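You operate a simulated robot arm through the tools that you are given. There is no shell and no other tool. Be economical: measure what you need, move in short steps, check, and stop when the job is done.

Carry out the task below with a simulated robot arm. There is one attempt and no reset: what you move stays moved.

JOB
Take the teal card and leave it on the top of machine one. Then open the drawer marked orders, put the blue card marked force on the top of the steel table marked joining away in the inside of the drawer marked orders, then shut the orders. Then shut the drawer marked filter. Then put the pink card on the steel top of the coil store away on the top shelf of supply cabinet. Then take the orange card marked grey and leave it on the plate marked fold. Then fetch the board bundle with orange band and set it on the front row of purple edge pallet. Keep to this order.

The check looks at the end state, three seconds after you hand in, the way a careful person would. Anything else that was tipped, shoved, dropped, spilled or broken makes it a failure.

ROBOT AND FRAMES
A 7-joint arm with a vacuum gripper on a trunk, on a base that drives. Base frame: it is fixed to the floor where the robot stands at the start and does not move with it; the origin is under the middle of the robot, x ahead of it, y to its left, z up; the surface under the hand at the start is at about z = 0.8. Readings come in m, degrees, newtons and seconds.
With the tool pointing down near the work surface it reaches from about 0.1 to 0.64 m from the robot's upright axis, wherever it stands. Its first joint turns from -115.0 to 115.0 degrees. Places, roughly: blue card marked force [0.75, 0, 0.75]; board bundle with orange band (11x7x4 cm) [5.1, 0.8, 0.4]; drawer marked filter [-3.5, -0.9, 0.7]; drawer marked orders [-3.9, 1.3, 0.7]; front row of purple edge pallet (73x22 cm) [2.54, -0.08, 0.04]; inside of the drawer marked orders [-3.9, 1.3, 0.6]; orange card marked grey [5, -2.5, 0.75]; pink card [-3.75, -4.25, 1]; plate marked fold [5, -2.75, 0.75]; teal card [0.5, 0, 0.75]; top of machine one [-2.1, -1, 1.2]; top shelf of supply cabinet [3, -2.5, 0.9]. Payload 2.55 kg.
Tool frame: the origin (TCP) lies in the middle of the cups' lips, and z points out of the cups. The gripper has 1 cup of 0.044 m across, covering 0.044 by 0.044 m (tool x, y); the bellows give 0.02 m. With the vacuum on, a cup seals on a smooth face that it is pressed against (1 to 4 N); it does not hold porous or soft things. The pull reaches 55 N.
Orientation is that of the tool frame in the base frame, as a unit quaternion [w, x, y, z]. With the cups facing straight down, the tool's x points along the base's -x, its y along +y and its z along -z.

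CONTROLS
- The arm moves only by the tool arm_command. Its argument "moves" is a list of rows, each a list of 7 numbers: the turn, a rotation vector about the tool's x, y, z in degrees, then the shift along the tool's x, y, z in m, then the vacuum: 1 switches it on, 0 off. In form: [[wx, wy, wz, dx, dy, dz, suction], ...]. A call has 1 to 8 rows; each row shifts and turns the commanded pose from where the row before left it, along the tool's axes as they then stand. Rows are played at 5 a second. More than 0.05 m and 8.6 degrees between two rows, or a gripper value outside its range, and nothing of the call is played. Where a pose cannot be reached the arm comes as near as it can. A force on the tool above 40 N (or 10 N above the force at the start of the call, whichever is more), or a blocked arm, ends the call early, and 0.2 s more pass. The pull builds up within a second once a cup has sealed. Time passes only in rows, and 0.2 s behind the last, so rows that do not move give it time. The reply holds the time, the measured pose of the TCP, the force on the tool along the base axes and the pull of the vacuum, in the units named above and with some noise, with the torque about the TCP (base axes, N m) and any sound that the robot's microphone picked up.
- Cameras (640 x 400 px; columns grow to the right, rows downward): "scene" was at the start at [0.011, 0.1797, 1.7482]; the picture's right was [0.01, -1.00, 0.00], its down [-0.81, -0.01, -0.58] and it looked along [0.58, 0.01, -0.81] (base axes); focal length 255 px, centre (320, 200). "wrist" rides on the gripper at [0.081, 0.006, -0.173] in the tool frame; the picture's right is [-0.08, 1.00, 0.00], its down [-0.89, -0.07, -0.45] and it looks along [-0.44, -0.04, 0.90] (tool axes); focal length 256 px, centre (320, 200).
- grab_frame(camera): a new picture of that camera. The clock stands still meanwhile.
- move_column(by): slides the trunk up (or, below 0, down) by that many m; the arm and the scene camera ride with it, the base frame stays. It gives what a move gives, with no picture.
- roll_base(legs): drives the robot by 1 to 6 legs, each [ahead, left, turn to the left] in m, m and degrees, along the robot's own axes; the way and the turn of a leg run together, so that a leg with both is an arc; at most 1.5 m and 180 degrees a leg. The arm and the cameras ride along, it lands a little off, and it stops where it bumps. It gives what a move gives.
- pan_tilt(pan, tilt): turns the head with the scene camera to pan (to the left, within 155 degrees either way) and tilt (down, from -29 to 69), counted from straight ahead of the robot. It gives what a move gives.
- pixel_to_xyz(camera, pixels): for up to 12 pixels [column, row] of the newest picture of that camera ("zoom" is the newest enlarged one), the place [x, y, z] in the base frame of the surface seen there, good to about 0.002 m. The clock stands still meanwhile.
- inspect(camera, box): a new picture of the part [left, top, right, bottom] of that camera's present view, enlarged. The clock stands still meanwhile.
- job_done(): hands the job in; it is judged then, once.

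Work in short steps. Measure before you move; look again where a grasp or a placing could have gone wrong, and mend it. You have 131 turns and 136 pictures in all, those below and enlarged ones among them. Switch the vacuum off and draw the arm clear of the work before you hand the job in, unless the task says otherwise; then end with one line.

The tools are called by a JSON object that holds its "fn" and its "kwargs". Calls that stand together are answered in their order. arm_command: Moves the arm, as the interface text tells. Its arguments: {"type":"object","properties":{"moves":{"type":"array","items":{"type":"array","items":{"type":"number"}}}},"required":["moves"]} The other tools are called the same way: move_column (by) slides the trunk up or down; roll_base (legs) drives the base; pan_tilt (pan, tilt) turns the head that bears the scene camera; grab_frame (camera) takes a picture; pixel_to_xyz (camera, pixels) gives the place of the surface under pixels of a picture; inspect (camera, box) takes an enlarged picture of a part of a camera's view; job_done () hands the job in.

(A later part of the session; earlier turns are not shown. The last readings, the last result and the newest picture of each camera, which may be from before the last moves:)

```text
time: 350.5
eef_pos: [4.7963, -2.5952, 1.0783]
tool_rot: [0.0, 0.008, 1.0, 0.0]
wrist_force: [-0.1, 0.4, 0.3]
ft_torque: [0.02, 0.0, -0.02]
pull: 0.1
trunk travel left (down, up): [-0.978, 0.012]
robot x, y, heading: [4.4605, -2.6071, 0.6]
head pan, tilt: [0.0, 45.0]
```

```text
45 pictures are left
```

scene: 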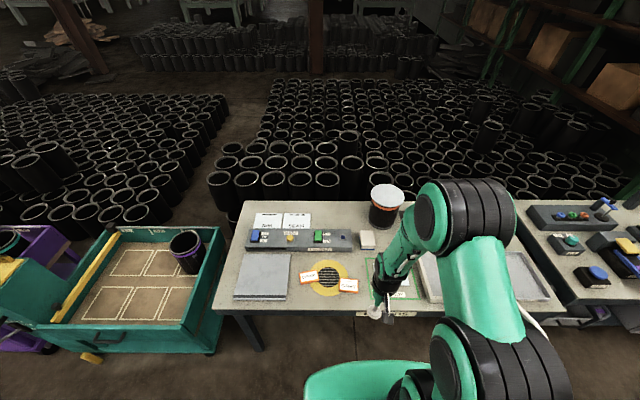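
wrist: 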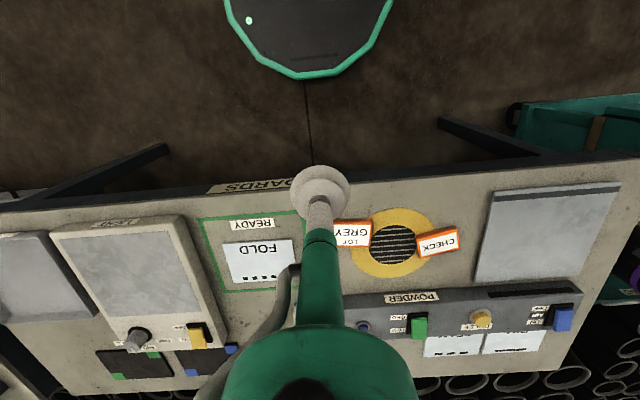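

{"fn": "inspect", "kwargs": {"camera": "scene", "box": [300, 240, 440, 320]}}

{"fn": "pixel_to_xyz", "kwargs": {"camera": "zoom", "pixels": [[185, 182], [255, 178], [190, 225], [260, 225], [222, 205]]}}

{"fn": "pixel_to_xyz", "kwargs": {"camera": "wrist", "pixels": [[258, 262], [226, 246], [292, 240], [228, 284], [275, 280], [245, 265]]}}

```text
4.57 times, centred on (370, 280) of scene
```

zoom: 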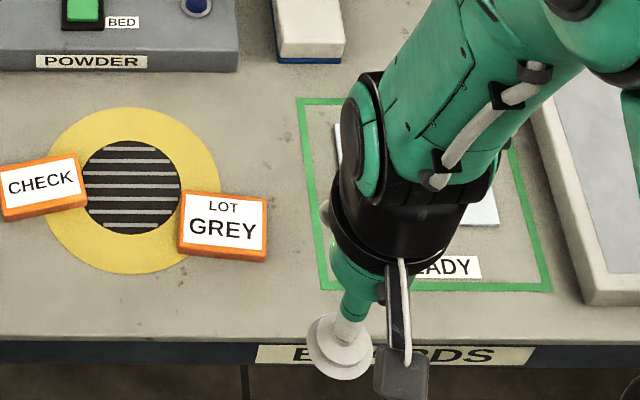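

```text
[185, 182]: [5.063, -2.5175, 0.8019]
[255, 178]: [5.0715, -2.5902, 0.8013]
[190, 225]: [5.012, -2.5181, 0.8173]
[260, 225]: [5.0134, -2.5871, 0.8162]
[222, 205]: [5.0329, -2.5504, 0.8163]
```

```text
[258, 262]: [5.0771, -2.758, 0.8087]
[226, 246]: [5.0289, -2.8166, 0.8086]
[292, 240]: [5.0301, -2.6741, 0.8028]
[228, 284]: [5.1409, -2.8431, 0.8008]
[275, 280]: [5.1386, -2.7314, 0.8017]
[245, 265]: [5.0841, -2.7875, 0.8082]
```

GREY card centre ≈ (5.016, -2.552, 0.8165); FOLD plate centre ≈ (5.077, -2.758, 0.809). Moving over the grey card.

{"fn": "arm_command", "kwargs": {"moves": [[0, 0, 0, -0.045, 0.015, 0, 0], [0, 0, 0, -0.045, 0.015, 0, 0], [0, 0, 0, -0.045, 0.015, 0, 0], [0, 0, 0, -0.045, 0.002, 0, 0], [0, 0, 0, -0.04, 0, 0, 0], [0, 0, 0, 0, 0, 0.05, 0], [0, 0, 0, 0, 0, 0.05, 0], [0, 0, 0, 0, 0, 0.05, 0]]}}

{"fn": "arm_command", "kwargs": {"moves": [[0, 0, 0, 0, 0, 0.05, 0], [0, 0, 0, 0, 0, 0.045, 1], [0, 0, 0, 0, 0, 0, 1]]}}

{"fn": "grab_frame", "kwargs": {"camera": "wrist"}}

```text
time: 352.3
eef_pos: [5.0181, -2.5533, 0.9266]
tool_rot: [0.001, 0.009, 1.0, -0.001]
wrist_force: [-0.6, 0.1, 0.1]
ft_torque: [-0.01, 0.05, -0.02]
pull: 0.2
trunk travel left (down, up): [-0.978, 0.012]
robot x, y, heading: [4.4591, -2.6055, 0.2]
head pan, tilt: [0.0, 45.0]
```

```text
time: 353.1
eef_pos: [5.0182, -2.5543, 0.8335]
tool_rot: [0.001, 0.008, 1.0, 0.0]
wrist_force: [0.1, -0.5, -0.1]
ft_torque: [0.0, 0.0, 0.0]
pull: 0.1
trunk travel left (down, up): [-0.978, 0.012]
robot x, y, heading: [4.4597, -2.6074, 0.4]
head pan, tilt: [0.0, 45.0]
```

```text
43 pictures are left
```

wrist: 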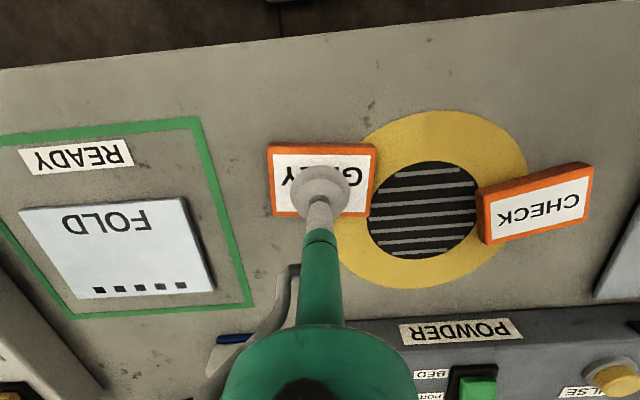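

The cup is on the GREY card, so I'll press and seal.

{"fn": "arm_command", "kwargs": {"moves": [[0, 0, 0, 0.002, 0, 0.01, 1], [0, 0, 0, 0, 0, 0.006, 1], [0, 0, 0, 0, 0, 0.003, 1], [0, 0, 0, 0, 0, 0, 1], [0, 0, 0, 0, 0, 0, 1]]}}

{"fn": "pixel_to_xyz", "kwargs": {"camera": "wrist", "pixels": [[20, 212], [183, 199], [212, 288], [80, 298], [118, 250], [150, 240]]}}

```text
time: 354.3
eef_pos: [5.018, -2.5515, 0.8154]
tool_rot: [0.002, 0.008, 1.0, -0.001]
wrist_force: [-0.2, 0.5, 6.5]
ft_torque: [0.02, 0.06, 0.01]
pull: 54.6
trunk travel left (down, up): [-0.978, 0.012]
robot x, y, heading: [4.4628, -2.6009, 0.6]
head pan, tilt: [0.0, 45.0]
```

```text
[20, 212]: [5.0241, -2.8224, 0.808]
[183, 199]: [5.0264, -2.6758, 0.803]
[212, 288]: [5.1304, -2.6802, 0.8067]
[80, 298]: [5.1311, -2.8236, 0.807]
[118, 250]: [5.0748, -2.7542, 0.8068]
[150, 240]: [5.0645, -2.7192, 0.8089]
```

Sealed. I'll lift, carry to the plate centre (5.07, -2.752) and check.

{"fn": "arm_command", "kwargs": {"moves": [[0, 0, 0, 0, 0, -0.04, 1], [0, 0, 0, 0, 0, -0.03, 1], [0, 0, 0, -0.012, -0.045, 0, 1], [0, 0, 0, -0.012, -0.045, 0, 1], [0, 0, 0, -0.012, -0.045, 0, 1], [0, 0, 0, -0.012, -0.045, 0, 1], [0, 0, 0, -0.004, -0.018, 0, 1], [0, 0, 0, 0, 0, 0, 1]]}}

{"fn": "grab_frame", "kwargs": {"camera": "wrist"}}

```text
time: 356.1
eef_pos: [5.0654, -2.7504, 0.8863]
tool_rot: [0.0, 0.008, 1.0, 0.0]
wrist_force: [0.7, 1.0, -0.6]
ft_torque: [0.0, -0.01, 0.0]
pull: 55.2
trunk travel left (down, up): [-0.978, 0.012]
robot x, y, heading: [4.462, -2.6041, 0.7]
head pan, tilt: [0.0, 45.0]
```

```text
42 pictures are left
```

wrist: 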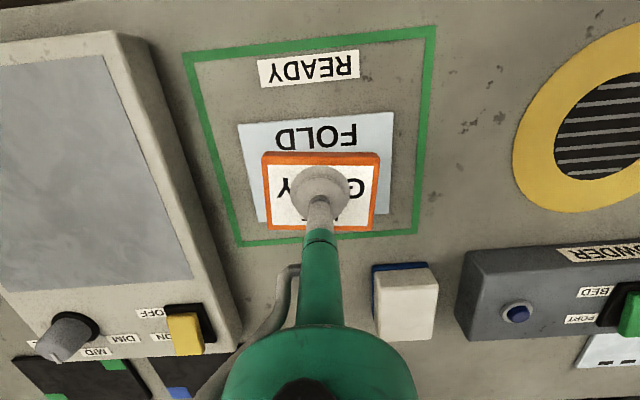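

Centred over the plate; now to lower it and release.

{"fn": "arm_command", "kwargs": {"moves": [[0, 0, 0, 0, 0, 0.035, 1], [0, 0, 0, 0, 0, 0.018, 1], [0, 0, 0, 0, 0, 0.007, 1], [0, 0, 0, 0, 0, 0.003, 1], [0, 0, 0, 0, 0, 0, 0], [0, 0, 0, 0, 0, 0, 0], [0, 0, 0, 0, 0, 0, 0]]}}

{"fn": "arm_command", "kwargs": {"moves": [[0, 0, 0, 0, 0, -0.02, 0], [0, 0, 0, 0, 0, -0.05, 0], [0, 0, 0, 0, 0, -0.05, 0], [0, 0, 0, 0.03, 0, -0.03, 0], [0, 0, 0, 0.05, 0, 0, 0], [0, 0, 0, 0.05, 0, 0, 0], [0, 0, 0, 0.05, 0, 0, 0]]}}

{"fn": "grab_frame", "kwargs": {"camera": "wrist"}}

```text
time: 357.9
eef_pos: [5.0836, -2.7581, 0.8666]
tool_rot: [0.027, 0.01, 1.0, -0.008]
wrist_force: [0.6, -0.4, 0.8]
ft_torque: [-0.03, -0.03, 0.01]
pull: 0.0
out of reach, approached as far as the arm can: row 2, 3
trunk travel left (down, up): [-0.978, 0.012]
robot x, y, heading: [4.4606, -2.6052, 0.5]
head pan, tilt: [0.0, 45.0]
stopped in row 7: the arm was blocked; the commanded pose is now the measured one
```

```text
time: 359.5
eef_pos: [4.892, -2.7529, 1.0018]
tool_rot: [0.026, 0.011, 1.0, -0.007]
wrist_force: [-1.3, -0.5, -1.2]
ft_torque: [0.01, 0.01, 0.04]
pull: 0.1
trunk travel left (down, up): [-0.978, 0.012]
robot x, y, heading: [4.4592, -2.6059, 0.6]
head pan, tilt: [0.0, 45.0]
```

```text
41 pictures are left
```

wrist: 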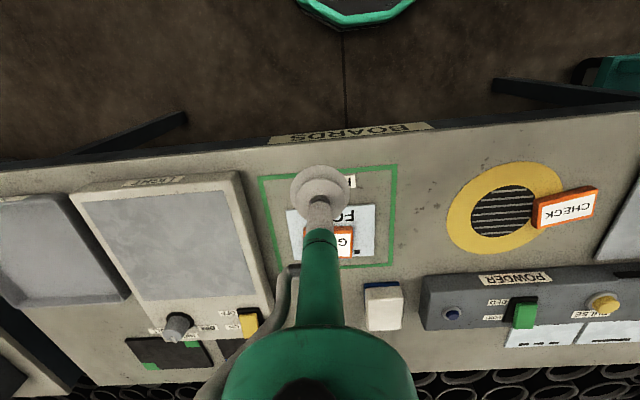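

The arm reached its limit and the card dropped from a few cm. I'll check where it lies and whether anything moved.

{"fn": "arm_command", "kwargs": {"moves": [[0, 0, 0, 0.04, 0.03, -0.0, 0], [0, 0, 0, 0.04, 0.03, 0, 0], [0, 0, 0, 0, 0.04, 0, 0], [0, 0, 0, 0, 0.04, 0, 0], [0, 0, 0, 0, 0, 0, 0]]}}

{"fn": "grab_frame", "kwargs": {"camera": "scene"}}

{"fn": "inspect", "kwargs": {"camera": "wrist", "box": [140, 140, 380, 300]}}

```text
time: 360.7
eef_pos: [4.8167, -2.61, 1.0002]
tool_rot: [0.025, 0.01, 1.0, -0.005]
wrist_force: [0.7, 0.1, -0.8]
ft_torque: [0.02, 0.03, 0.0]
pull: 0.0
trunk travel left (down, up): [-0.978, 0.012]
robot x, y, heading: [4.4601, -2.6061, 0.1]
head pan, tilt: [0.0, 45.0]
```

```text
40 pictures are left
```

scene: 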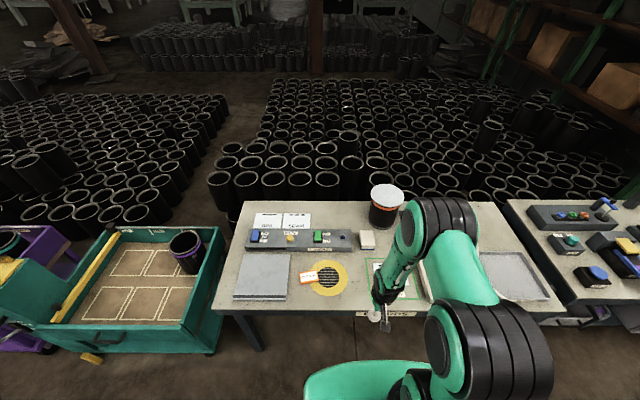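

```text
2.50 times, centred on (260, 220) of wrist
```

zoom: 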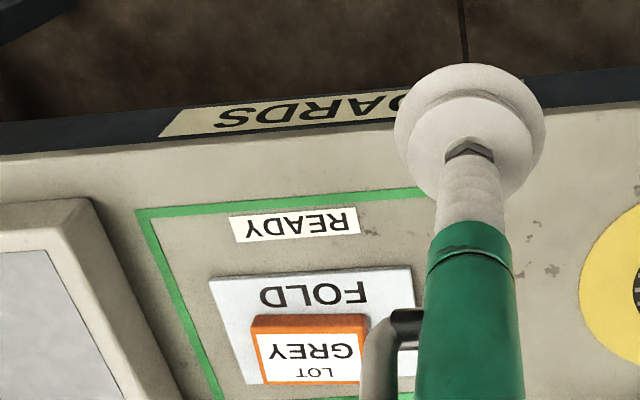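

The card lies flat on the FOLD plate. I'll verify the margins numerically.

{"fn": "pixel_to_xyz", "kwargs": {"camera": "zoom", "pixels": [[255, 325], [362, 322], [262, 378], [355, 380], [215, 282], [410, 272], [235, 350], [235, 378]]}}

{"fn": "pan_tilt", "kwargs": {"pan": -8, "tilt": 55}}

{"fn": "inspect", "kwargs": {"camera": "scene", "box": [220, 120, 420, 260]}}

```text
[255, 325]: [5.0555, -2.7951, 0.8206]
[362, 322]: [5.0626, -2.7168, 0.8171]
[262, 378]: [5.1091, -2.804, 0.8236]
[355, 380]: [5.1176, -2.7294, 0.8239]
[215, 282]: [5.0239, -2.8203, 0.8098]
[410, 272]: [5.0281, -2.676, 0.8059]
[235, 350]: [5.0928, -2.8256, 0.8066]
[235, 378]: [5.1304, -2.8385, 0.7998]
```

```text
time: 361.4
eef_pos: [4.8156, -2.6099, 1.0006]
tool_rot: [0.024, 0.01, 1.0, -0.008]
wrist_force: [0.4, -0.5, -0.4]
ft_torque: [-0.01, 0.0, 0.01]
pull: 0.1
trunk travel left (down, up): [-0.978, 0.012]
robot x, y, heading: [4.4609, -2.6023, 0.1]
head pan, tilt: [-8.0, 55.0]
```

```text
2.86 times, centred on (320, 190) of scene
```

zoom: 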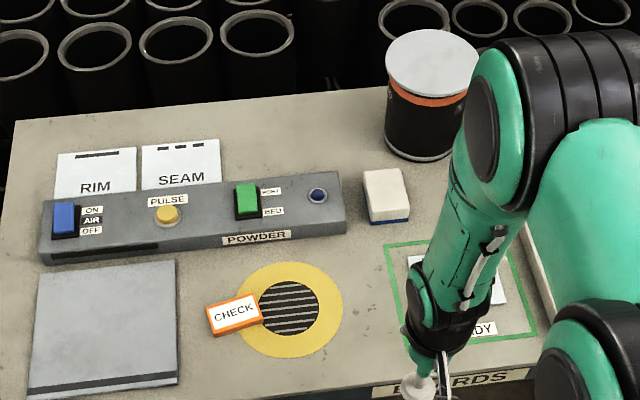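

The card is inside the plate's outline and nothing else moved. Next is the board bundle at (5.1, 0.8). I'll back off and drive north to look.

{"fn": "roll_base", "kwargs": {"legs": [[-0.5, 0, 0], [0, 1.5, 0], [0, 1.0, 0]]}}

{"fn": "pan_tilt", "kwargs": {"pan": 25, "tilt": 35}}

{"fn": "grab_frame", "kwargs": {"camera": "scene"}}

```text
time: 376.3
eef_pos: [4.3622, -0.099, 0.9994]
tool_rot: [0.025, 0.033, 0.999, -0.007]
wrist_force: [0.0, -0.5, -0.2]
ft_torque: [0.0, 0.0, 0.0]
pull: 0.0
trunk travel left (down, up): [-0.978, 0.012]
robot x, y, heading: [4.0073, -0.0753, -2.3]
head pan, tilt: [-8.0, 55.0]
```

```text
time: 377.3
eef_pos: [4.362, -0.0991, 1.0]
tool_rot: [0.025, 0.033, 0.999, -0.007]
wrist_force: [-0.1, -1.0, 0.0]
ft_torque: [0.02, -0.04, 0.0]
pull: 0.0
trunk travel left (down, up): [-0.978, 0.012]
robot x, y, heading: [4.0096, -0.0793, -2.3]
head pan, tilt: [25.0, 35.0]
```

```text
37 pictures are left
```

scene: 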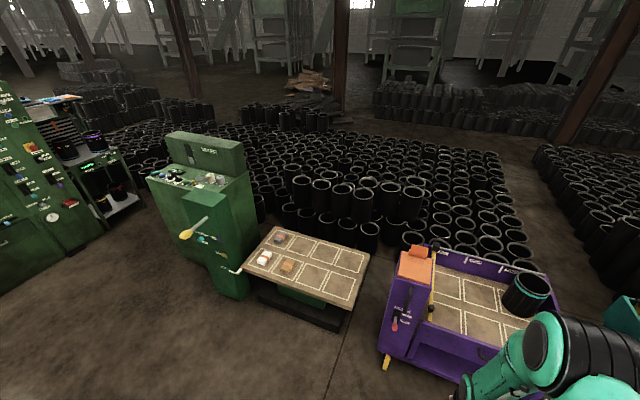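

Bundles sit on a low pallet truck at about (275,255). I'll zoom and measure.

{"fn": "inspect", "kwargs": {"camera": "scene", "box": [220, 215, 380, 315]}}

{"fn": "pixel_to_xyz", "kwargs": {"camera": "scene", "pixels": [[264, 257], [287, 265], [280, 239], [340, 295], [275, 228], [245, 268], [368, 258], [330, 325], [265, 300], [240, 290]]}}

```text
4.00 times, centred on (300, 265) of scene
```

zoom: 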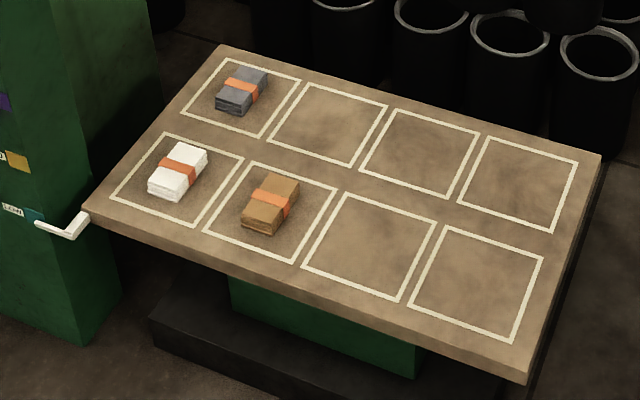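

```text
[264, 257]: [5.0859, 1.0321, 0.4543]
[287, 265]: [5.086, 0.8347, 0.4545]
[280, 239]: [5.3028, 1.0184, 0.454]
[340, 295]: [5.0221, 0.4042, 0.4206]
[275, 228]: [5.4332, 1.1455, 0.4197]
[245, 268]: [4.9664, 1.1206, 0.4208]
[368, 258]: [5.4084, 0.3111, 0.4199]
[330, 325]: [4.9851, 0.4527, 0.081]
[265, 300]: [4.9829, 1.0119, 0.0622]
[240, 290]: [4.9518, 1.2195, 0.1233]
```

The brown boards bundle at (5.086, 0.835) is the nearest to the given place, with its top at z 0.4545. I'll level the tool and drive in front of it.

{"fn": "arm_command", "kwargs": {"moves": [[-0.9, 2.9, 0, 0, 0, 0, 0], [0, 0, 0, 0, 0, 0, 0]]}}

{"fn": "roll_base", "kwargs": {"legs": [[0, 0, 2.3], [0, 0.91, 0], [0.5, 0, 0]]}}

{"fn": "move_column", "kwargs": {"by": -0.3}}

{"fn": "grab_frame", "kwargs": {"camera": "wrist"}}

```text
time: 377.9
eef_pos: [4.3606, -0.0985, 0.9993]
tool_rot: [-0.001, 0.035, 0.999, 0.001]
wrist_force: [-0.4, -0.5, 0.3]
ft_torque: [-0.01, 0.0, 0.03]
pull: 0.1
trunk travel left (down, up): [-0.978, 0.012]
robot x, y, heading: [4.0076, -0.0813, -2.1]
head pan, tilt: [25.0, 35.0]
```

```text
time: 385.7
eef_pos: [4.8659, 0.8519, 1.0004]
tool_rot: [-0.001, 0.01, 1.0, 0.002]
wrist_force: [0.1, 0.1, 0.6]
ft_torque: [0.0, -0.03, -0.05]
pull: 0.0
trunk travel left (down, up): [-0.978, 0.012]
robot x, y, heading: [4.5069, 0.8562, 0.5]
head pan, tilt: [25.0, 35.0]
```

```text
time: 388.7
eef_pos: [4.8655, 0.8511, 0.6992]
tool_rot: [-0.001, 0.011, 1.0, 0.001]
wrist_force: [-0.7, -0.4, 0.1]
ft_torque: [0.03, 0.01, -0.02]
pull: 0.0
trunk travel left (down, up): [-0.678, 0.312]
robot x, y, heading: [4.5112, 0.8589, 0.3]
head pan, tilt: [25.0, 35.0]
```

```text
35 pictures are left
```

wrist: 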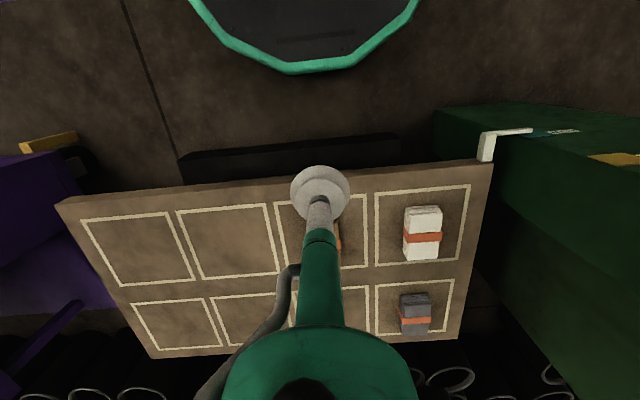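

The bundle is hidden behind the shaft. I'll use the scene camera to measure its top corners.

{"fn": "pan_tilt", "kwargs": {"pan": 0, "tilt": 60}}

{"fn": "grab_frame", "kwargs": {"camera": "scene"}}

```text
time: 389.6
eef_pos: [4.8658, 0.8517, 0.6997]
tool_rot: [-0.001, 0.011, 1.0, 0.001]
wrist_force: [1.1, 0.4, 1.4]
ft_torque: [-0.03, 0.01, -0.03]
pull: 0.0
trunk travel left (down, up): [-0.678, 0.312]
robot x, y, heading: [4.508, 0.8575, 0.6]
head pan, tilt: [0.0, 60.0]
```

```text
34 pictures are left
```

scene: 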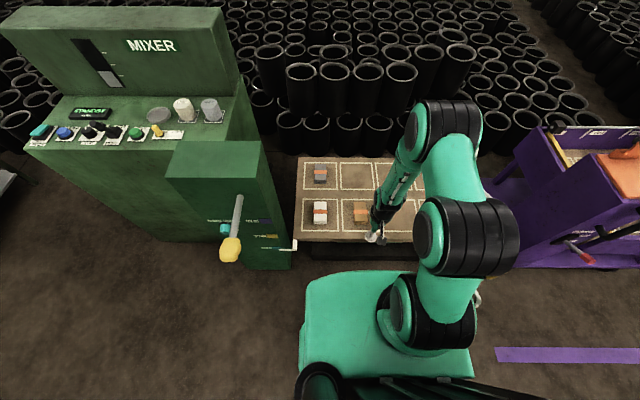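

{"fn": "inspect", "kwargs": {"camera": "scene", "box": [290, 150, 410, 250]}}

{"fn": "pixel_to_xyz", "kwargs": {"camera": "zoom", "pixels": [[285, 242], [272, 212], [300, 210], [272, 265], [298, 266], [310, 240], [266, 245], [286, 258], [286, 226]]}}

```text
4.00 times, centred on (350, 200) of scene
```

zoom: 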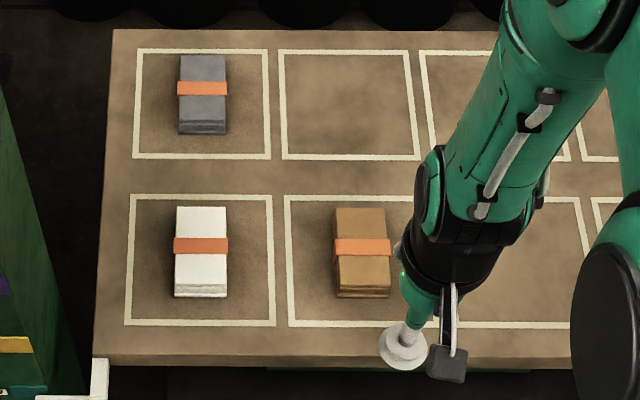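

```text
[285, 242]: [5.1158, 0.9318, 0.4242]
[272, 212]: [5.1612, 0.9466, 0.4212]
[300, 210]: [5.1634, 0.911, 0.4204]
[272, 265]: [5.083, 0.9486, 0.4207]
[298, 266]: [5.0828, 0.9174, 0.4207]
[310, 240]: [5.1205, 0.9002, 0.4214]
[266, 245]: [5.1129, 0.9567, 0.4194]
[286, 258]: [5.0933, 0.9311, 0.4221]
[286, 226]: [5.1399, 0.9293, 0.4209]
```

{"fn": "pixel_to_xyz", "kwargs": {"camera": "zoom", "pixels": [[361, 247], [338, 214], [382, 213], [341, 282], [386, 282], [361, 222], [361, 272], [340, 247], [384, 247]]}}

```text
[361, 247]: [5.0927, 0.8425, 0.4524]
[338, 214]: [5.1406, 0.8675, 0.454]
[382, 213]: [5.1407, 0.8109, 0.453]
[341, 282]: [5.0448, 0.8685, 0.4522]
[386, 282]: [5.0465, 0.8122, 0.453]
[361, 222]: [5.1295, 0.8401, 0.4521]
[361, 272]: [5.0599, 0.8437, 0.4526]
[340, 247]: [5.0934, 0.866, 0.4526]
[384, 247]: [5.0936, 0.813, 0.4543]
```

The bundle top is centred at (5.093, 0.840), z 0.453, with a flush band. Moving above it.

{"fn": "arm_command", "kwargs": {"moves": [[0, 0, 0, -0.048, -0.003, 0, 0], [0, 0, 0, -0.048, -0.003, 0, 0], [0, 0, 0, -0.048, 0, 0, 0], [0, 0, 0, -0.048, 0, 0, 0], [0, 0, 0, -0.035, 0, 0, 0], [0, 0, 0, 0, 0, 0.05, 0], [0, 0, 0, 0, 0, 0.05, 0], [0, 0, 0, 0, 0, 0.05, 0]]}}

{"fn": "arm_command", "kwargs": {"moves": [[0, 0, 0, 0, 0, 0.05, 0], [0, 0, 0, 0, 0, 0.025, 1], [0, 0, 0, 0, 0, 0, 1]]}}

{"fn": "grab_frame", "kwargs": {"camera": "wrist"}}

```text
time: 391.4
eef_pos: [5.0914, 0.8415, 0.5522]
tool_rot: [0.0, 0.011, 1.0, 0.001]
wrist_force: [0.9, 0.3, 0.6]
ft_torque: [-0.01, 0.02, -0.02]
pull: 0.1
trunk travel left (down, up): [-0.678, 0.312]
robot x, y, heading: [4.5109, 0.8578, 0.3]
head pan, tilt: [0.0, 60.0]
```

```text
time: 392.2
eef_pos: [5.2342, 0.8479, 0.6329]
tool_rot: [0.131, 0.0, 0.991, -0.001]
wrist_force: [0.1, 0.6, -0.3]
ft_torque: [0.01, -0.02, 0.0]
pull: 0.1
out of reach, approached as far as the arm can: row 2
trunk travel left (down, up): [-0.678, 0.312]
robot x, y, heading: [4.5137, 0.8571, 0.3]
head pan, tilt: [0.0, 60.0]
stopped in row 3: the arm was blocked; the commanded pose is now the measured one
```

```text
32 pictures are left
```

wrist: 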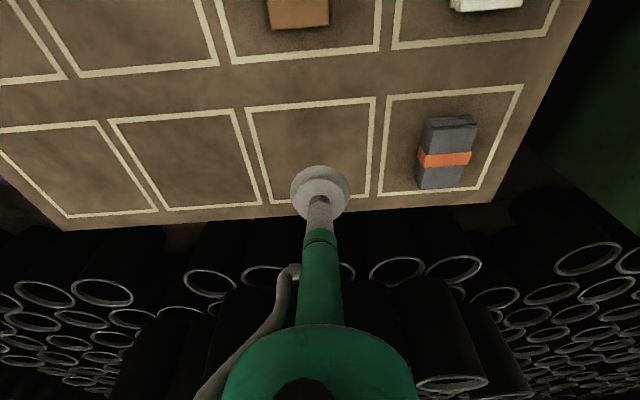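

The arm hit its low limit and flipped up. It touched nothing, but I need a lower trunk. I'll level the tool and come back over the bundle high.

{"fn": "arm_command", "kwargs": {"moves": [[0, 0, 0, 0.04, 0, -0.01, 0], [0, 5, 0, 0.03, 0, 0, 0], [0, 5, 0, 0.03, 0, 0, 0], [0, 5, 0, 0.03, 0, 0, 0], [0, 0, 0, 0, 0, 0, 0]]}}

{"fn": "grab_frame", "kwargs": {"camera": "wrist"}}

```text
time: 392.7
eef_pos: [5.2943, 0.8569, 0.7369]
tool_rot: [0.212, -0.007, 0.977, -0.001]
wrist_force: [-0.8, 0.0, -1.7]
ft_torque: [0.02, -0.16, 0.02]
pull: 0.0
out of reach, approached as far as the arm can: row 1, 2
trunk travel left (down, up): [-0.678, 0.312]
robot x, y, heading: [4.5116, 0.8531, 0.5]
head pan, tilt: [0.0, 60.0]
stopped in row 2: the arm was blocked; the commanded pose is now the measured one
```

```text
31 pictures are left
```

wrist: 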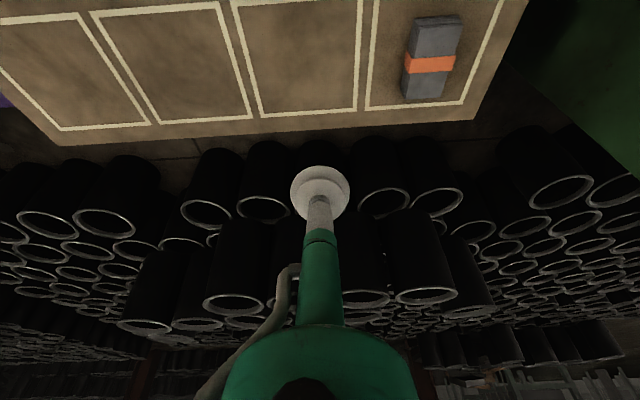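

The arm is straightening outward. I'll back the base away from the tubes and look at the posture.

{"fn": "roll_base", "kwargs": {"legs": [[-0.3, 0, 0]]}}

{"fn": "pan_tilt", "kwargs": {"pan": -5, "tilt": 50}}

{"fn": "grab_frame", "kwargs": {"camera": "scene"}}

```text
time: 394.7
eef_pos: [4.988, 0.866, 0.737]
tool_rot: [0.212, -0.015, 0.977, 0.002]
wrist_force: [-1.1, 0.0, 0.4]
ft_torque: [0.0, -0.01, -0.04]
pull: 0.0
trunk travel left (down, up): [-0.678, 0.312]
robot x, y, heading: [4.2043, 0.8552, 1.4]
head pan, tilt: [0.0, 60.0]
```

```text
time: 395.4
eef_pos: [4.9897, 0.8649, 0.7372]
tool_rot: [0.213, -0.017, 0.977, 0.002]
wrist_force: [-0.1, 0.1, 0.8]
ft_torque: [0.02, 0.02, 0.0]
pull: 0.1
trunk travel left (down, up): [-0.678, 0.312]
robot x, y, heading: [4.2055, 0.8513, 1.6]
head pan, tilt: [-5.0, 50.0]
```

```text
30 pictures are left
```

scene: 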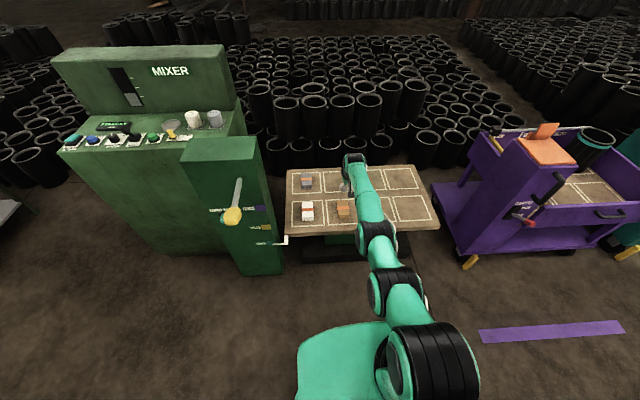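

The arm is almost straight. I'll draw it inward and up in small steps.

{"fn": "arm_command", "kwargs": {"moves": [[0, 0, 0, 0.019, 0, -0.03, 0], [0, 0, 0, 0.019, 0, -0.03, 0], [0, 0, 0, 0.019, 0, -0.03, 0], [0, 0, 0, 0.019, 0, -0.03, 0]]}}

```text
time: 396.4
eef_pos: [4.9898, 0.8654, 0.7365]
tool_rot: [0.212, -0.015, 0.977, 0.001]
wrist_force: [-0.5, 0.2, -1.6]
ft_torque: [0.01, -0.1, 0.0]
pull: 0.2
out of reach, approached as far as the arm can: row 1, 2, 3, 4
trunk travel left (down, up): [-0.678, 0.312]
robot x, y, heading: [4.2034, 0.8526, 1.4]
head pan, tilt: [-5.0, 50.0]
```

It's stuck at a singular posture. I'll try lateral and rotational moves to break it.

{"fn": "arm_command", "kwargs": {"moves": [[0, 8, 0, 0, 0, 0, 0], [0, 8, 0, 0, 0, 0, 0], [0, 8, 0, 0, 0, 0, 0], [0, 0, 0, 0.04, 0, 0, 0], [0, 0, 0, 0.04, 0, 0, 0]]}}

```text
time: 397.6
eef_pos: [4.7973, 0.8585, 0.7536]
tool_rot: [0.005, -0.015, 1.0, -0.002]
wrist_force: [0.2, 1.0, 0.0]
ft_torque: [-0.02, 0.01, -0.02]
pull: 0.0
out of reach, approached as far as the arm can: row 1, 2, 3
trunk travel left (down, up): [-0.678, 0.312]
robot x, y, heading: [4.2091, 0.85, 1.4]
head pan, tilt: [-5.0, 50.0]
```

The tool is vertical again. I'll retract slightly, lower the trunk, and re-approach the bundle with the base.

{"fn": "arm_command", "kwargs": {"moves": [[0, 0, 0, 0.045, 0, 0, 0], [0, 0, 0, 0.045, 0, 0, 0], [0, 0, 0, 0, 0, 0, 0]]}}

{"fn": "move_column", "kwargs": {"by": -0.2}}

{"fn": "roll_base", "kwargs": {"legs": [[0.36, 0, -1.4]]}}

{"fn": "grab_frame", "kwargs": {"camera": "wrist"}}

```text
time: 398.4
eef_pos: [4.7054, 0.8558, 0.7513]
tool_rot: [0.004, -0.015, 1.0, -0.002]
wrist_force: [-0.5, -0.1, -0.6]
ft_torque: [-0.02, -0.01, -0.01]
pull: 0.1
trunk travel left (down, up): [-0.678, 0.312]
robot x, y, heading: [4.2034, 0.8483, 1.4]
head pan, tilt: [-5.0, 50.0]
```

```text
time: 400.6
eef_pos: [4.7059, 0.8559, 0.5511]
tool_rot: [0.005, -0.015, 1.0, -0.003]
wrist_force: [-0.3, 0.6, -0.7]
ft_torque: [-0.02, 0.01, 0.02]
pull: 0.1
trunk travel left (down, up): [-0.478, 0.512]
robot x, y, heading: [4.2064, 0.8498, 1.4]
head pan, tilt: [-5.0, 50.0]
```

```text
time: 402.9
eef_pos: [5.0703, 0.846, 0.5512]
tool_rot: [0.004, -0.001, 1.0, -0.001]
wrist_force: [1.3, -0.5, 0.2]
ft_torque: [0.02, 0.01, -0.02]
pull: 0.1
trunk travel left (down, up): [-0.478, 0.512]
robot x, y, heading: [4.5706, 0.8551, -0.0]
head pan, tilt: [-5.0, 50.0]
```

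```text
29 pictures are left
```

wrist: 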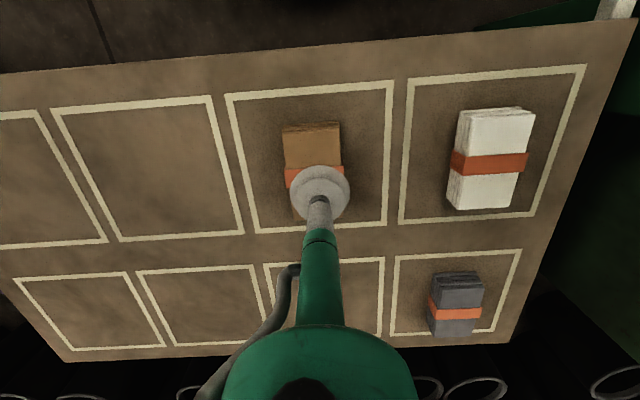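

Nearly there. I'll shift 2.3 cm forward, 6 mm right, and lower to just above.

{"fn": "arm_command", "kwargs": {"moves": [[0, 0, 0, -0.023, -0.006, 0, 0], [0, 0, 0, 0, 0, 0.04, 0], [0, 0, 0, 0, 0, 0.04, 1], [0, 0, 0, 0, 0, 0, 1]]}}

{"fn": "grab_frame", "kwargs": {"camera": "wrist"}}

```text
time: 403.9
eef_pos: [5.0957, 0.8401, 0.4739]
tool_rot: [0.004, -0.001, 1.0, -0.002]
wrist_force: [0.1, 0.0, 0.3]
ft_torque: [-0.02, -0.01, 0.0]
pull: 0.1
trunk travel left (down, up): [-0.478, 0.512]
robot x, y, heading: [4.5649, 0.8564, -0.3]
head pan, tilt: [-5.0, 50.0]
```

```text
28 pictures are left
```

wrist: 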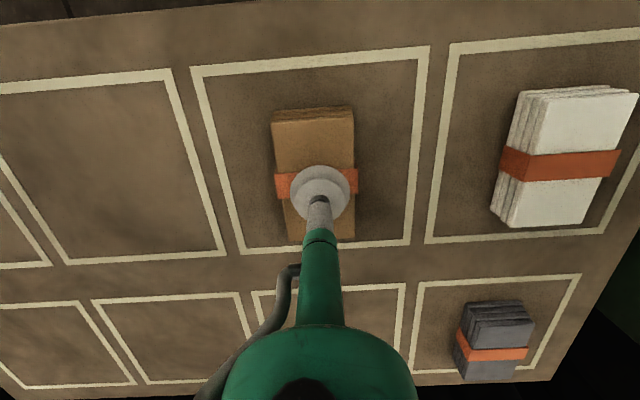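

Centred on the band. I'll press and check the seal.

{"fn": "arm_command", "kwargs": {"moves": [[0, 0, 0, 0, 0, 0.015, 1], [0, 0, 0, 0, 0, 0.006, 1], [0, 0, 0, 0, 0, 0.003, 1], [0, 0, 0, 0, 0, 0, 1], [0, 0, 0, 0, 0, 0, 1], [0, 0, 0, 0, 0, 0, 1]]}}

```text
time: 405.4
eef_pos: [5.0946, 0.8392, 0.4486]
tool_rot: [0.008, -0.001, 1.0, -0.001]
wrist_force: [0.7, -5.3, 23.3]
ft_torque: [0.04, 0.33, 0.0]
pull: 55.2
trunk travel left (down, up): [-0.478, 0.512]
robot x, y, heading: [4.5689, 0.8542, -0.3]
head pan, tilt: [-5.0, 50.0]
```

Sealed with a pull of 55. I'll lift with the trunk, back away, and check the load.

{"fn": "move_column", "kwargs": {"by": 0.3}}

{"fn": "roll_base", "kwargs": {"legs": [[-0.6, 0, 0], [0, 0, 180]]}}

{"fn": "pan_tilt", "kwargs": {"pan": 20, "tilt": 40}}

{"fn": "grab_frame", "kwargs": {"camera": "scene"}}

{"fn": "grab_frame", "kwargs": {"camera": "wrist"}}

```text
time: 408.4
eef_pos: [5.0942, 0.8401, 0.7468]
tool_rot: [0.004, -0.001, 1.0, -0.002]
wrist_force: [-0.2, 0.2, -0.5]
ft_torque: [0.0, 0.02, -0.02]
pull: 54.5
trunk travel left (down, up): [-0.778, 0.212]
robot x, y, heading: [4.568, 0.8594, -0.2]
head pan, tilt: [-5.0, 50.0]
```

```text
time: 418.9
eef_pos: [3.4466, 0.9204, 0.7463]
tool_rot: [-0.002, 0.999, -0.04, -0.004]
wrist_force: [-0.9, -0.1, -0.9]
ft_torque: [-0.02, -0.02, 0.0]
pull: 55.1
trunk travel left (down, up): [-0.778, 0.212]
robot x, y, heading: [3.9659, 0.8631, 175.1]
head pan, tilt: [-5.0, 50.0]
```

```text
time: 419.8
eef_pos: [3.4461, 0.9189, 0.7462]
tool_rot: [-0.002, 0.999, -0.039, -0.004]
wrist_force: [-0.1, -0.5, -1.1]
ft_torque: [-0.03, -0.01, 0.0]
pull: 54.5
trunk travel left (down, up): [-0.778, 0.212]
robot x, y, heading: [3.9666, 0.8621, 175.2]
head pan, tilt: [20.0, 40.0]
```

```text
27 pictures are left
```

scene: 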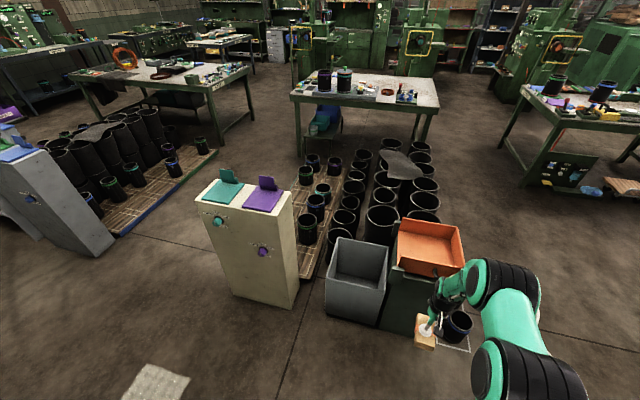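

```text
26 pictures are left
```

wrist: 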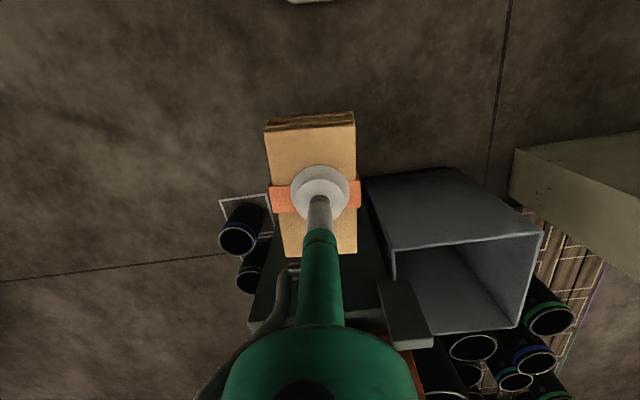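

The bundle is held. I'll zoom in on the pallet behind the beige pillar and measure.

{"fn": "inspect", "kwargs": {"camera": "scene", "box": [180, 130, 480, 320]}}

{"fn": "pixel_to_xyz", "kwargs": {"camera": "scene", "pixels": [[280, 205], [215, 195], [290, 300], [320, 250], [312, 268], [345, 170], [296, 215], [330, 300], [385, 320], [390, 255], [310, 185], [450, 240]]}}

```text
2.11 times, centred on (330, 225) of scene
```

zoom: 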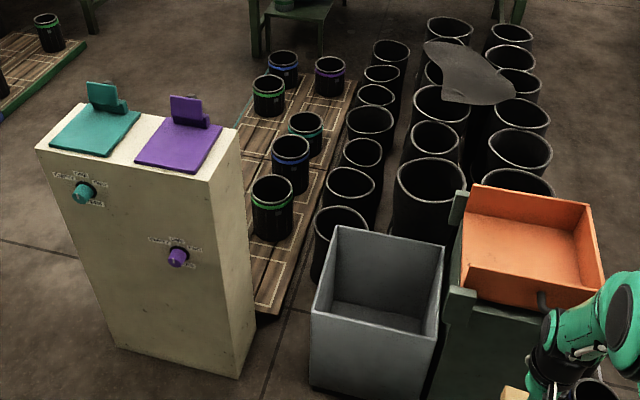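

```text
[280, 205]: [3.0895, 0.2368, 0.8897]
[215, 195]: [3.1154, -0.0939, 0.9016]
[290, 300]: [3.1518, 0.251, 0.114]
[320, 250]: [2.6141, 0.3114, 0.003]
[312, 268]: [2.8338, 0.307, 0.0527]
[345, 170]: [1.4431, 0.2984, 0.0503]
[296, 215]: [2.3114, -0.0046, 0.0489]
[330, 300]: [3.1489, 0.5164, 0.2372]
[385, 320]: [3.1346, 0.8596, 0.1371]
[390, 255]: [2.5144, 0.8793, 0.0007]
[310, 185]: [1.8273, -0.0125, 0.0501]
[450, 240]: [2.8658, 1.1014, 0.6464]
```

The pallet lies behind the pillar, y≈-0.47…0.31. I'll drive to its open -y side and look at it.

{"fn": "roll_base", "kwargs": {"legs": [[0, 0, 4.9], [0, 1.4, 0], [0, 0.4, 0]]}}

{"fn": "pan_tilt", "kwargs": {"pan": -10, "tilt": 40}}

{"fn": "grab_frame", "kwargs": {"camera": "scene"}}

```text
time: 429.4
eef_pos: [3.4292, -0.9151, 0.7471]
tool_rot: [-0.002, 1.0, -0.01, -0.004]
wrist_force: [-0.3, 0.2, -1.3]
ft_torque: [0.02, -0.04, 0.0]
pull: 55.2
trunk travel left (down, up): [-0.778, 0.212]
robot x, y, heading: [3.9561, -0.9392, 178.7]
head pan, tilt: [20.0, 40.0]
```

```text
time: 430.4
eef_pos: [3.4299, -0.9142, 0.748]
tool_rot: [-0.001, 1.0, -0.01, -0.005]
wrist_force: [-0.3, -1.0, -1.2]
ft_torque: [-0.01, 0.0, 0.03]
pull: 54.4
trunk travel left (down, up): [-0.778, 0.212]
robot x, y, heading: [3.9541, -0.9414, 178.7]
head pan, tilt: [-10.0, 40.0]
```

```text
24 pictures are left
```

scene: 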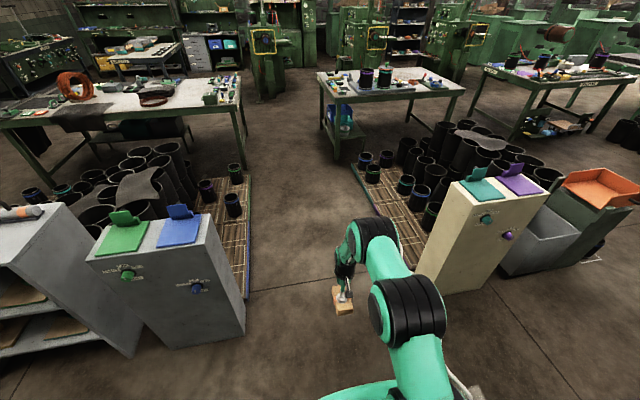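

The right pallet's left edge carries the purple marking. I'll zoom in and measure.

{"fn": "inspect", "kwargs": {"camera": "scene", "box": [330, 130, 470, 290]}}

{"fn": "pixel_to_xyz", "kwargs": {"camera": "scene", "pixels": [[353, 168], [375, 212], [395, 240], [412, 262], [425, 240], [395, 195], [370, 195], [410, 225], [415, 285], [245, 290], [250, 200], [380, 200]]}}

```text
2.50 times, centred on (400, 210) of scene
```

zoom: 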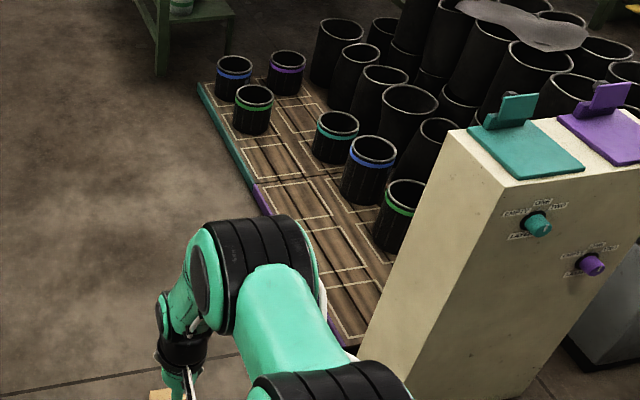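

```text
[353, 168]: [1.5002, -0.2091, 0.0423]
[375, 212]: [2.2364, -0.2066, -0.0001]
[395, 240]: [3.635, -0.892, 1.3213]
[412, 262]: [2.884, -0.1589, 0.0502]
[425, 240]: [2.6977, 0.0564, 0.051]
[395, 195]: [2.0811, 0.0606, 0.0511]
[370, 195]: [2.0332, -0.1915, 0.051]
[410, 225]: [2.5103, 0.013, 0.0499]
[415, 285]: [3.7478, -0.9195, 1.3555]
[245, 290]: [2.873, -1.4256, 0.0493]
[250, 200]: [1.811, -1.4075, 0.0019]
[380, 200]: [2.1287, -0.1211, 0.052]
```

The purple-edged pallet spans x≈2.17–2.9 with its front row at y≈-0.19…0.03, z 0.05. I'll drive down the aisle to x≈2.54 and turn to face it.

{"fn": "roll_base", "kwargs": {"legs": [[0, 0, 1.3], [1.4, 0, 0], [0, 0, -90]]}}

{"fn": "pan_tilt", "kwargs": {"pan": 0, "tilt": 50}}

{"fn": "grab_frame", "kwargs": {"camera": "scene"}}

```text
time: 441.7
eef_pos: [2.5668, -0.4042, 0.7476]
tool_rot: [0.004, -0.694, 0.72, 0.002]
wrist_force: [-0.2, 0.2, -2.5]
ft_torque: [-0.02, 0.03, 0.01]
pull: 55.3
trunk travel left (down, up): [-0.778, 0.212]
robot x, y, heading: [2.5294, -0.9235, 87.7]
head pan, tilt: [-10.0, 40.0]
```

```text
time: 442.4
eef_pos: [2.5663, -0.4053, 0.7473]
tool_rot: [0.005, -0.693, 0.721, 0.001]
wrist_force: [0.2, -0.6, -1.0]
ft_torque: [0.0, -0.02, -0.03]
pull: 54.9
trunk travel left (down, up): [-0.778, 0.212]
robot x, y, heading: [2.5317, -0.9305, 87.4]
head pan, tilt: [0.0, 50.0]
```

```text
22 pictures are left
```

scene: 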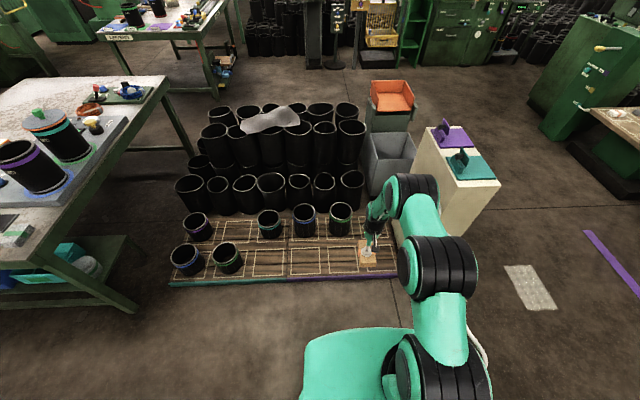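

{"fn": "inspect", "kwargs": {"camera": "scene", "box": [260, 200, 420, 300]}}

{"fn": "pixel_to_xyz", "kwargs": {"camera": "scene", "pixels": [[290, 272], [290, 252], [322, 271], [322, 250], [330, 260], [355, 250], [285, 282], [395, 280], [340, 238], [305, 234], [310, 262], [352, 272]]}}

```text
4.00 times, centred on (340, 250) of scene
```

zoom: 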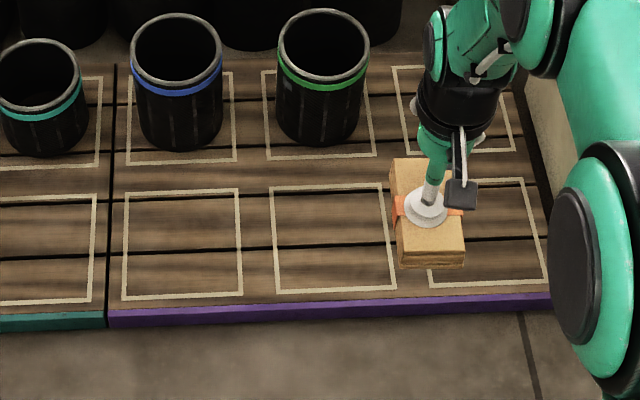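

```text
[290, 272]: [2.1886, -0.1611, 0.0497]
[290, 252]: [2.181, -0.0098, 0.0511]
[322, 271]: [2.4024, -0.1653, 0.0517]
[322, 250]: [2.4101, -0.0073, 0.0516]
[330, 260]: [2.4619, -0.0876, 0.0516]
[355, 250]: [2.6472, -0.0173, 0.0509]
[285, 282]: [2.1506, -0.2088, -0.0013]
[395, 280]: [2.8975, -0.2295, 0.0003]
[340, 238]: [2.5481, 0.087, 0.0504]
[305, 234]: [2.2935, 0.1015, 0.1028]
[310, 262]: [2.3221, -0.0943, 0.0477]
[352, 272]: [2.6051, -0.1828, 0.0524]
```

The middle cell centre is about (2.535, -0.09), with the pallet top at z 0.051. I'll straighten, drive ahead 0.31, and lower part-way.

{"fn": "roll_base", "kwargs": {"legs": [[0, 0, 2.4], [0.31, 0.01, 0]]}}

{"fn": "move_column", "kwargs": {"by": -0.35}}

{"fn": "grab_frame", "kwargs": {"camera": "wrist"}}

{"fn": "grab_frame", "kwargs": {"camera": "scene"}}

```text
time: 444.9
eef_pos: [2.5312, -0.095, 0.7474]
tool_rot: [-0.004, 0.71, -0.704, -0.003]
wrist_force: [0.9, 1.0, -1.5]
ft_torque: [0.0, 0.04, -0.05]
pull: 54.8
trunk travel left (down, up): [-0.778, 0.212]
robot x, y, heading: [2.5221, -0.6185, 90.2]
head pan, tilt: [0.0, 50.0]
```

```text
time: 448.3
eef_pos: [2.5316, -0.0951, 0.3977]
tool_rot: [-0.004, 0.71, -0.704, -0.002]
wrist_force: [-0.4, 0.8, -1.1]
ft_torque: [-0.01, 0.01, 0.0]
pull: 54.7
trunk travel left (down, up): [-0.428, 0.562]
robot x, y, heading: [2.5193, -0.6211, 90.5]
head pan, tilt: [0.0, 50.0]
```

```text
20 pictures are left
```

wrist: 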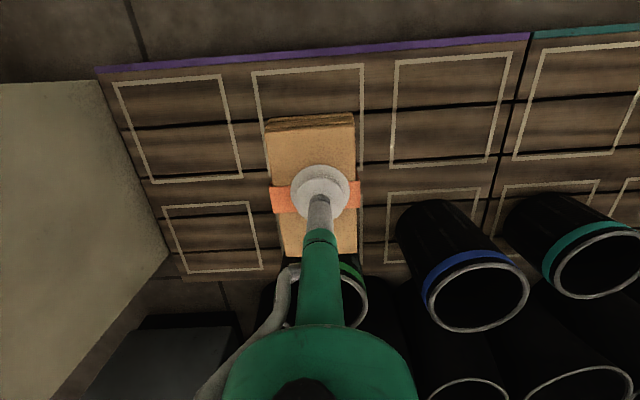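

```text
19 pictures are left
```

scene: 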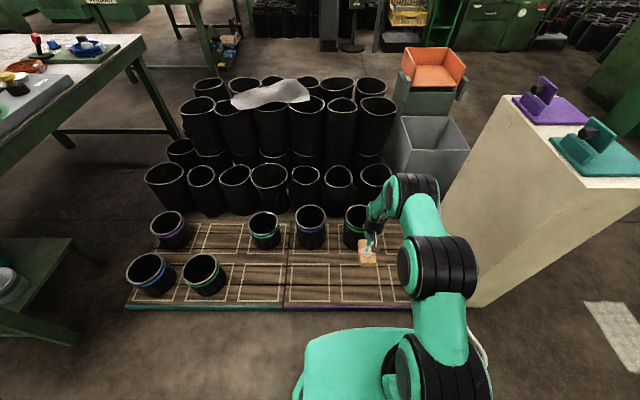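

The bundle is aligned over the front-row cell, clear of the tubes behind. I'll lower by 0.29.

{"fn": "move_column", "kwargs": {"by": -0.29}}

{"fn": "grab_frame", "kwargs": {"camera": "wrist"}}

{"fn": "inspect", "kwargs": {"camera": "scene", "box": [270, 100, 450, 260]}}

```text
time: 451.2
eef_pos: [2.5315, -0.0958, 0.1089]
tool_rot: [-0.005, 0.71, -0.704, -0.002]
wrist_force: [-1.0, 0.6, -1.4]
ft_torque: [-0.01, 0.02, 0.01]
pull: 54.6
trunk travel left (down, up): [-0.138, 0.852]
robot x, y, heading: [2.5207, -0.6199, 90.1]
head pan, tilt: [0.0, 50.0]
```

```text
18 pictures are left
```

wrist: 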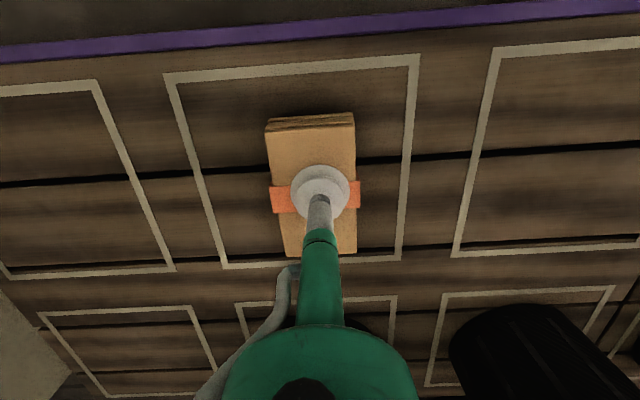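

```text
2.50 times, centred on (360, 180) of scene
```

zoom: 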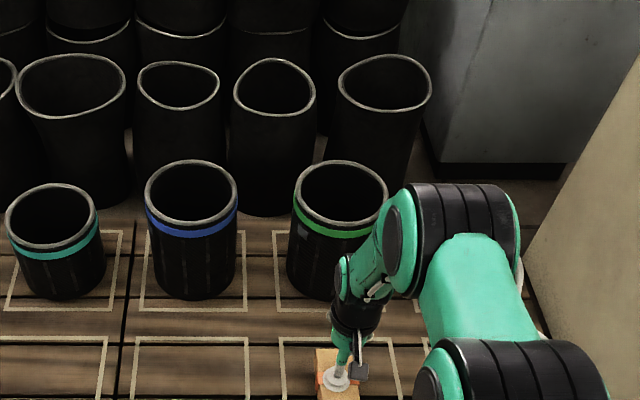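

It's over the middle cell. I'll shift 1 cm toward the edge, lower to contact and release.

{"fn": "arm_command", "kwargs": {"moves": [[0, 0, 0, 0.01, 0, 0.01, 1], [0, 0, 0, 0, 0, 0.008, 1], [0, 0, 0, 0, 0, 0.005, 1], [0, 0, 0, 0, 0, 0, 1]]}}

```text
time: 452.2
eef_pos: [2.5323, -0.1048, 0.0841]
tool_rot: [-0.004, 0.71, -0.704, -0.003]
wrist_force: [-0.5, 1.2, -1.5]
ft_torque: [-0.05, 0.0, 0.01]
pull: 55.1
trunk travel left (down, up): [-0.138, 0.852]
robot x, y, heading: [2.5183, -0.6214, 90.1]
head pan, tilt: [0.0, 50.0]
```

No contact force yet, so I'll go down in millimetre steps.

{"fn": "arm_command", "kwargs": {"moves": [[0, 0, 0, 0, 0, 0.002, 1], [0, 0, 0, 0, 0, 0.002, 1], [0, 0, 0, 0, 0, 0, 1]]}}

```text
time: 453.0
eef_pos: [2.5315, -0.1065, 0.0822]
tool_rot: [-0.005, 0.71, -0.704, -0.002]
wrist_force: [3.3, -2.8, 11.8]
ft_torque: [-0.03, 0.04, 0.02]
pull: 54.7
trunk travel left (down, up): [-0.138, 0.852]
robot x, y, heading: [2.518, -0.6219, 90.1]
head pan, tilt: [0.0, 50.0]
```

Contact. I'll release and rise slowly.

{"fn": "arm_command", "kwargs": {"moves": [[0, 0, 0, 0, 0, 0, 0], [0, 0, 0, 0, 0, 0, 0], [0, 0, 0, 0, 0, 0, 0], [0, 0, 0, 0, 0, 0, 0], [0, 0, 0, 0, 0, -0.01, 0], [0, 0, 0, 0, 0, -0.03, 0]]}}

{"fn": "move_column", "kwargs": {"by": 0.3}}

{"fn": "grab_frame", "kwargs": {"camera": "wrist"}}

```text
time: 454.4
eef_pos: [2.5285, -0.1063, 0.1215]
tool_rot: [-0.004, 0.711, -0.703, -0.001]
wrist_force: [-0.8, 0.2, -0.2]
ft_torque: [0.01, -0.02, 0.0]
pull: 0.1
trunk travel left (down, up): [-0.138, 0.852]
robot x, y, heading: [2.5211, -0.6184, 90.1]
head pan, tilt: [0.0, 50.0]
```

```text
time: 457.4
eef_pos: [2.5282, -0.1062, 0.4208]
tool_rot: [-0.004, 0.71, -0.704, -0.001]
wrist_force: [0.5, 0.1, 0.1]
ft_torque: [-0.01, 0.0, -0.01]
pull: 0.0
trunk travel left (down, up): [-0.438, 0.552]
robot x, y, heading: [2.5183, -0.6171, 89.8]
head pan, tilt: [0.0, 50.0]
```

```text
16 pictures are left
```

wrist: 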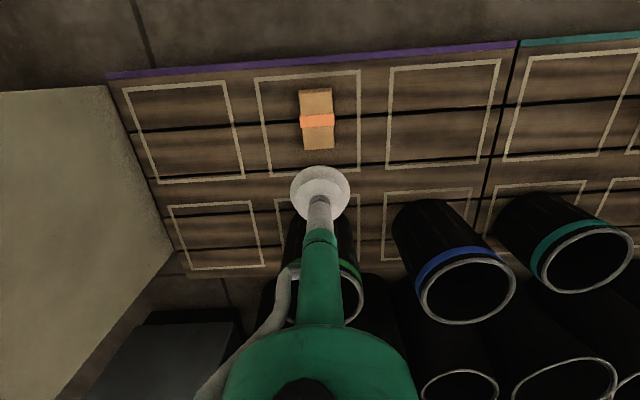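

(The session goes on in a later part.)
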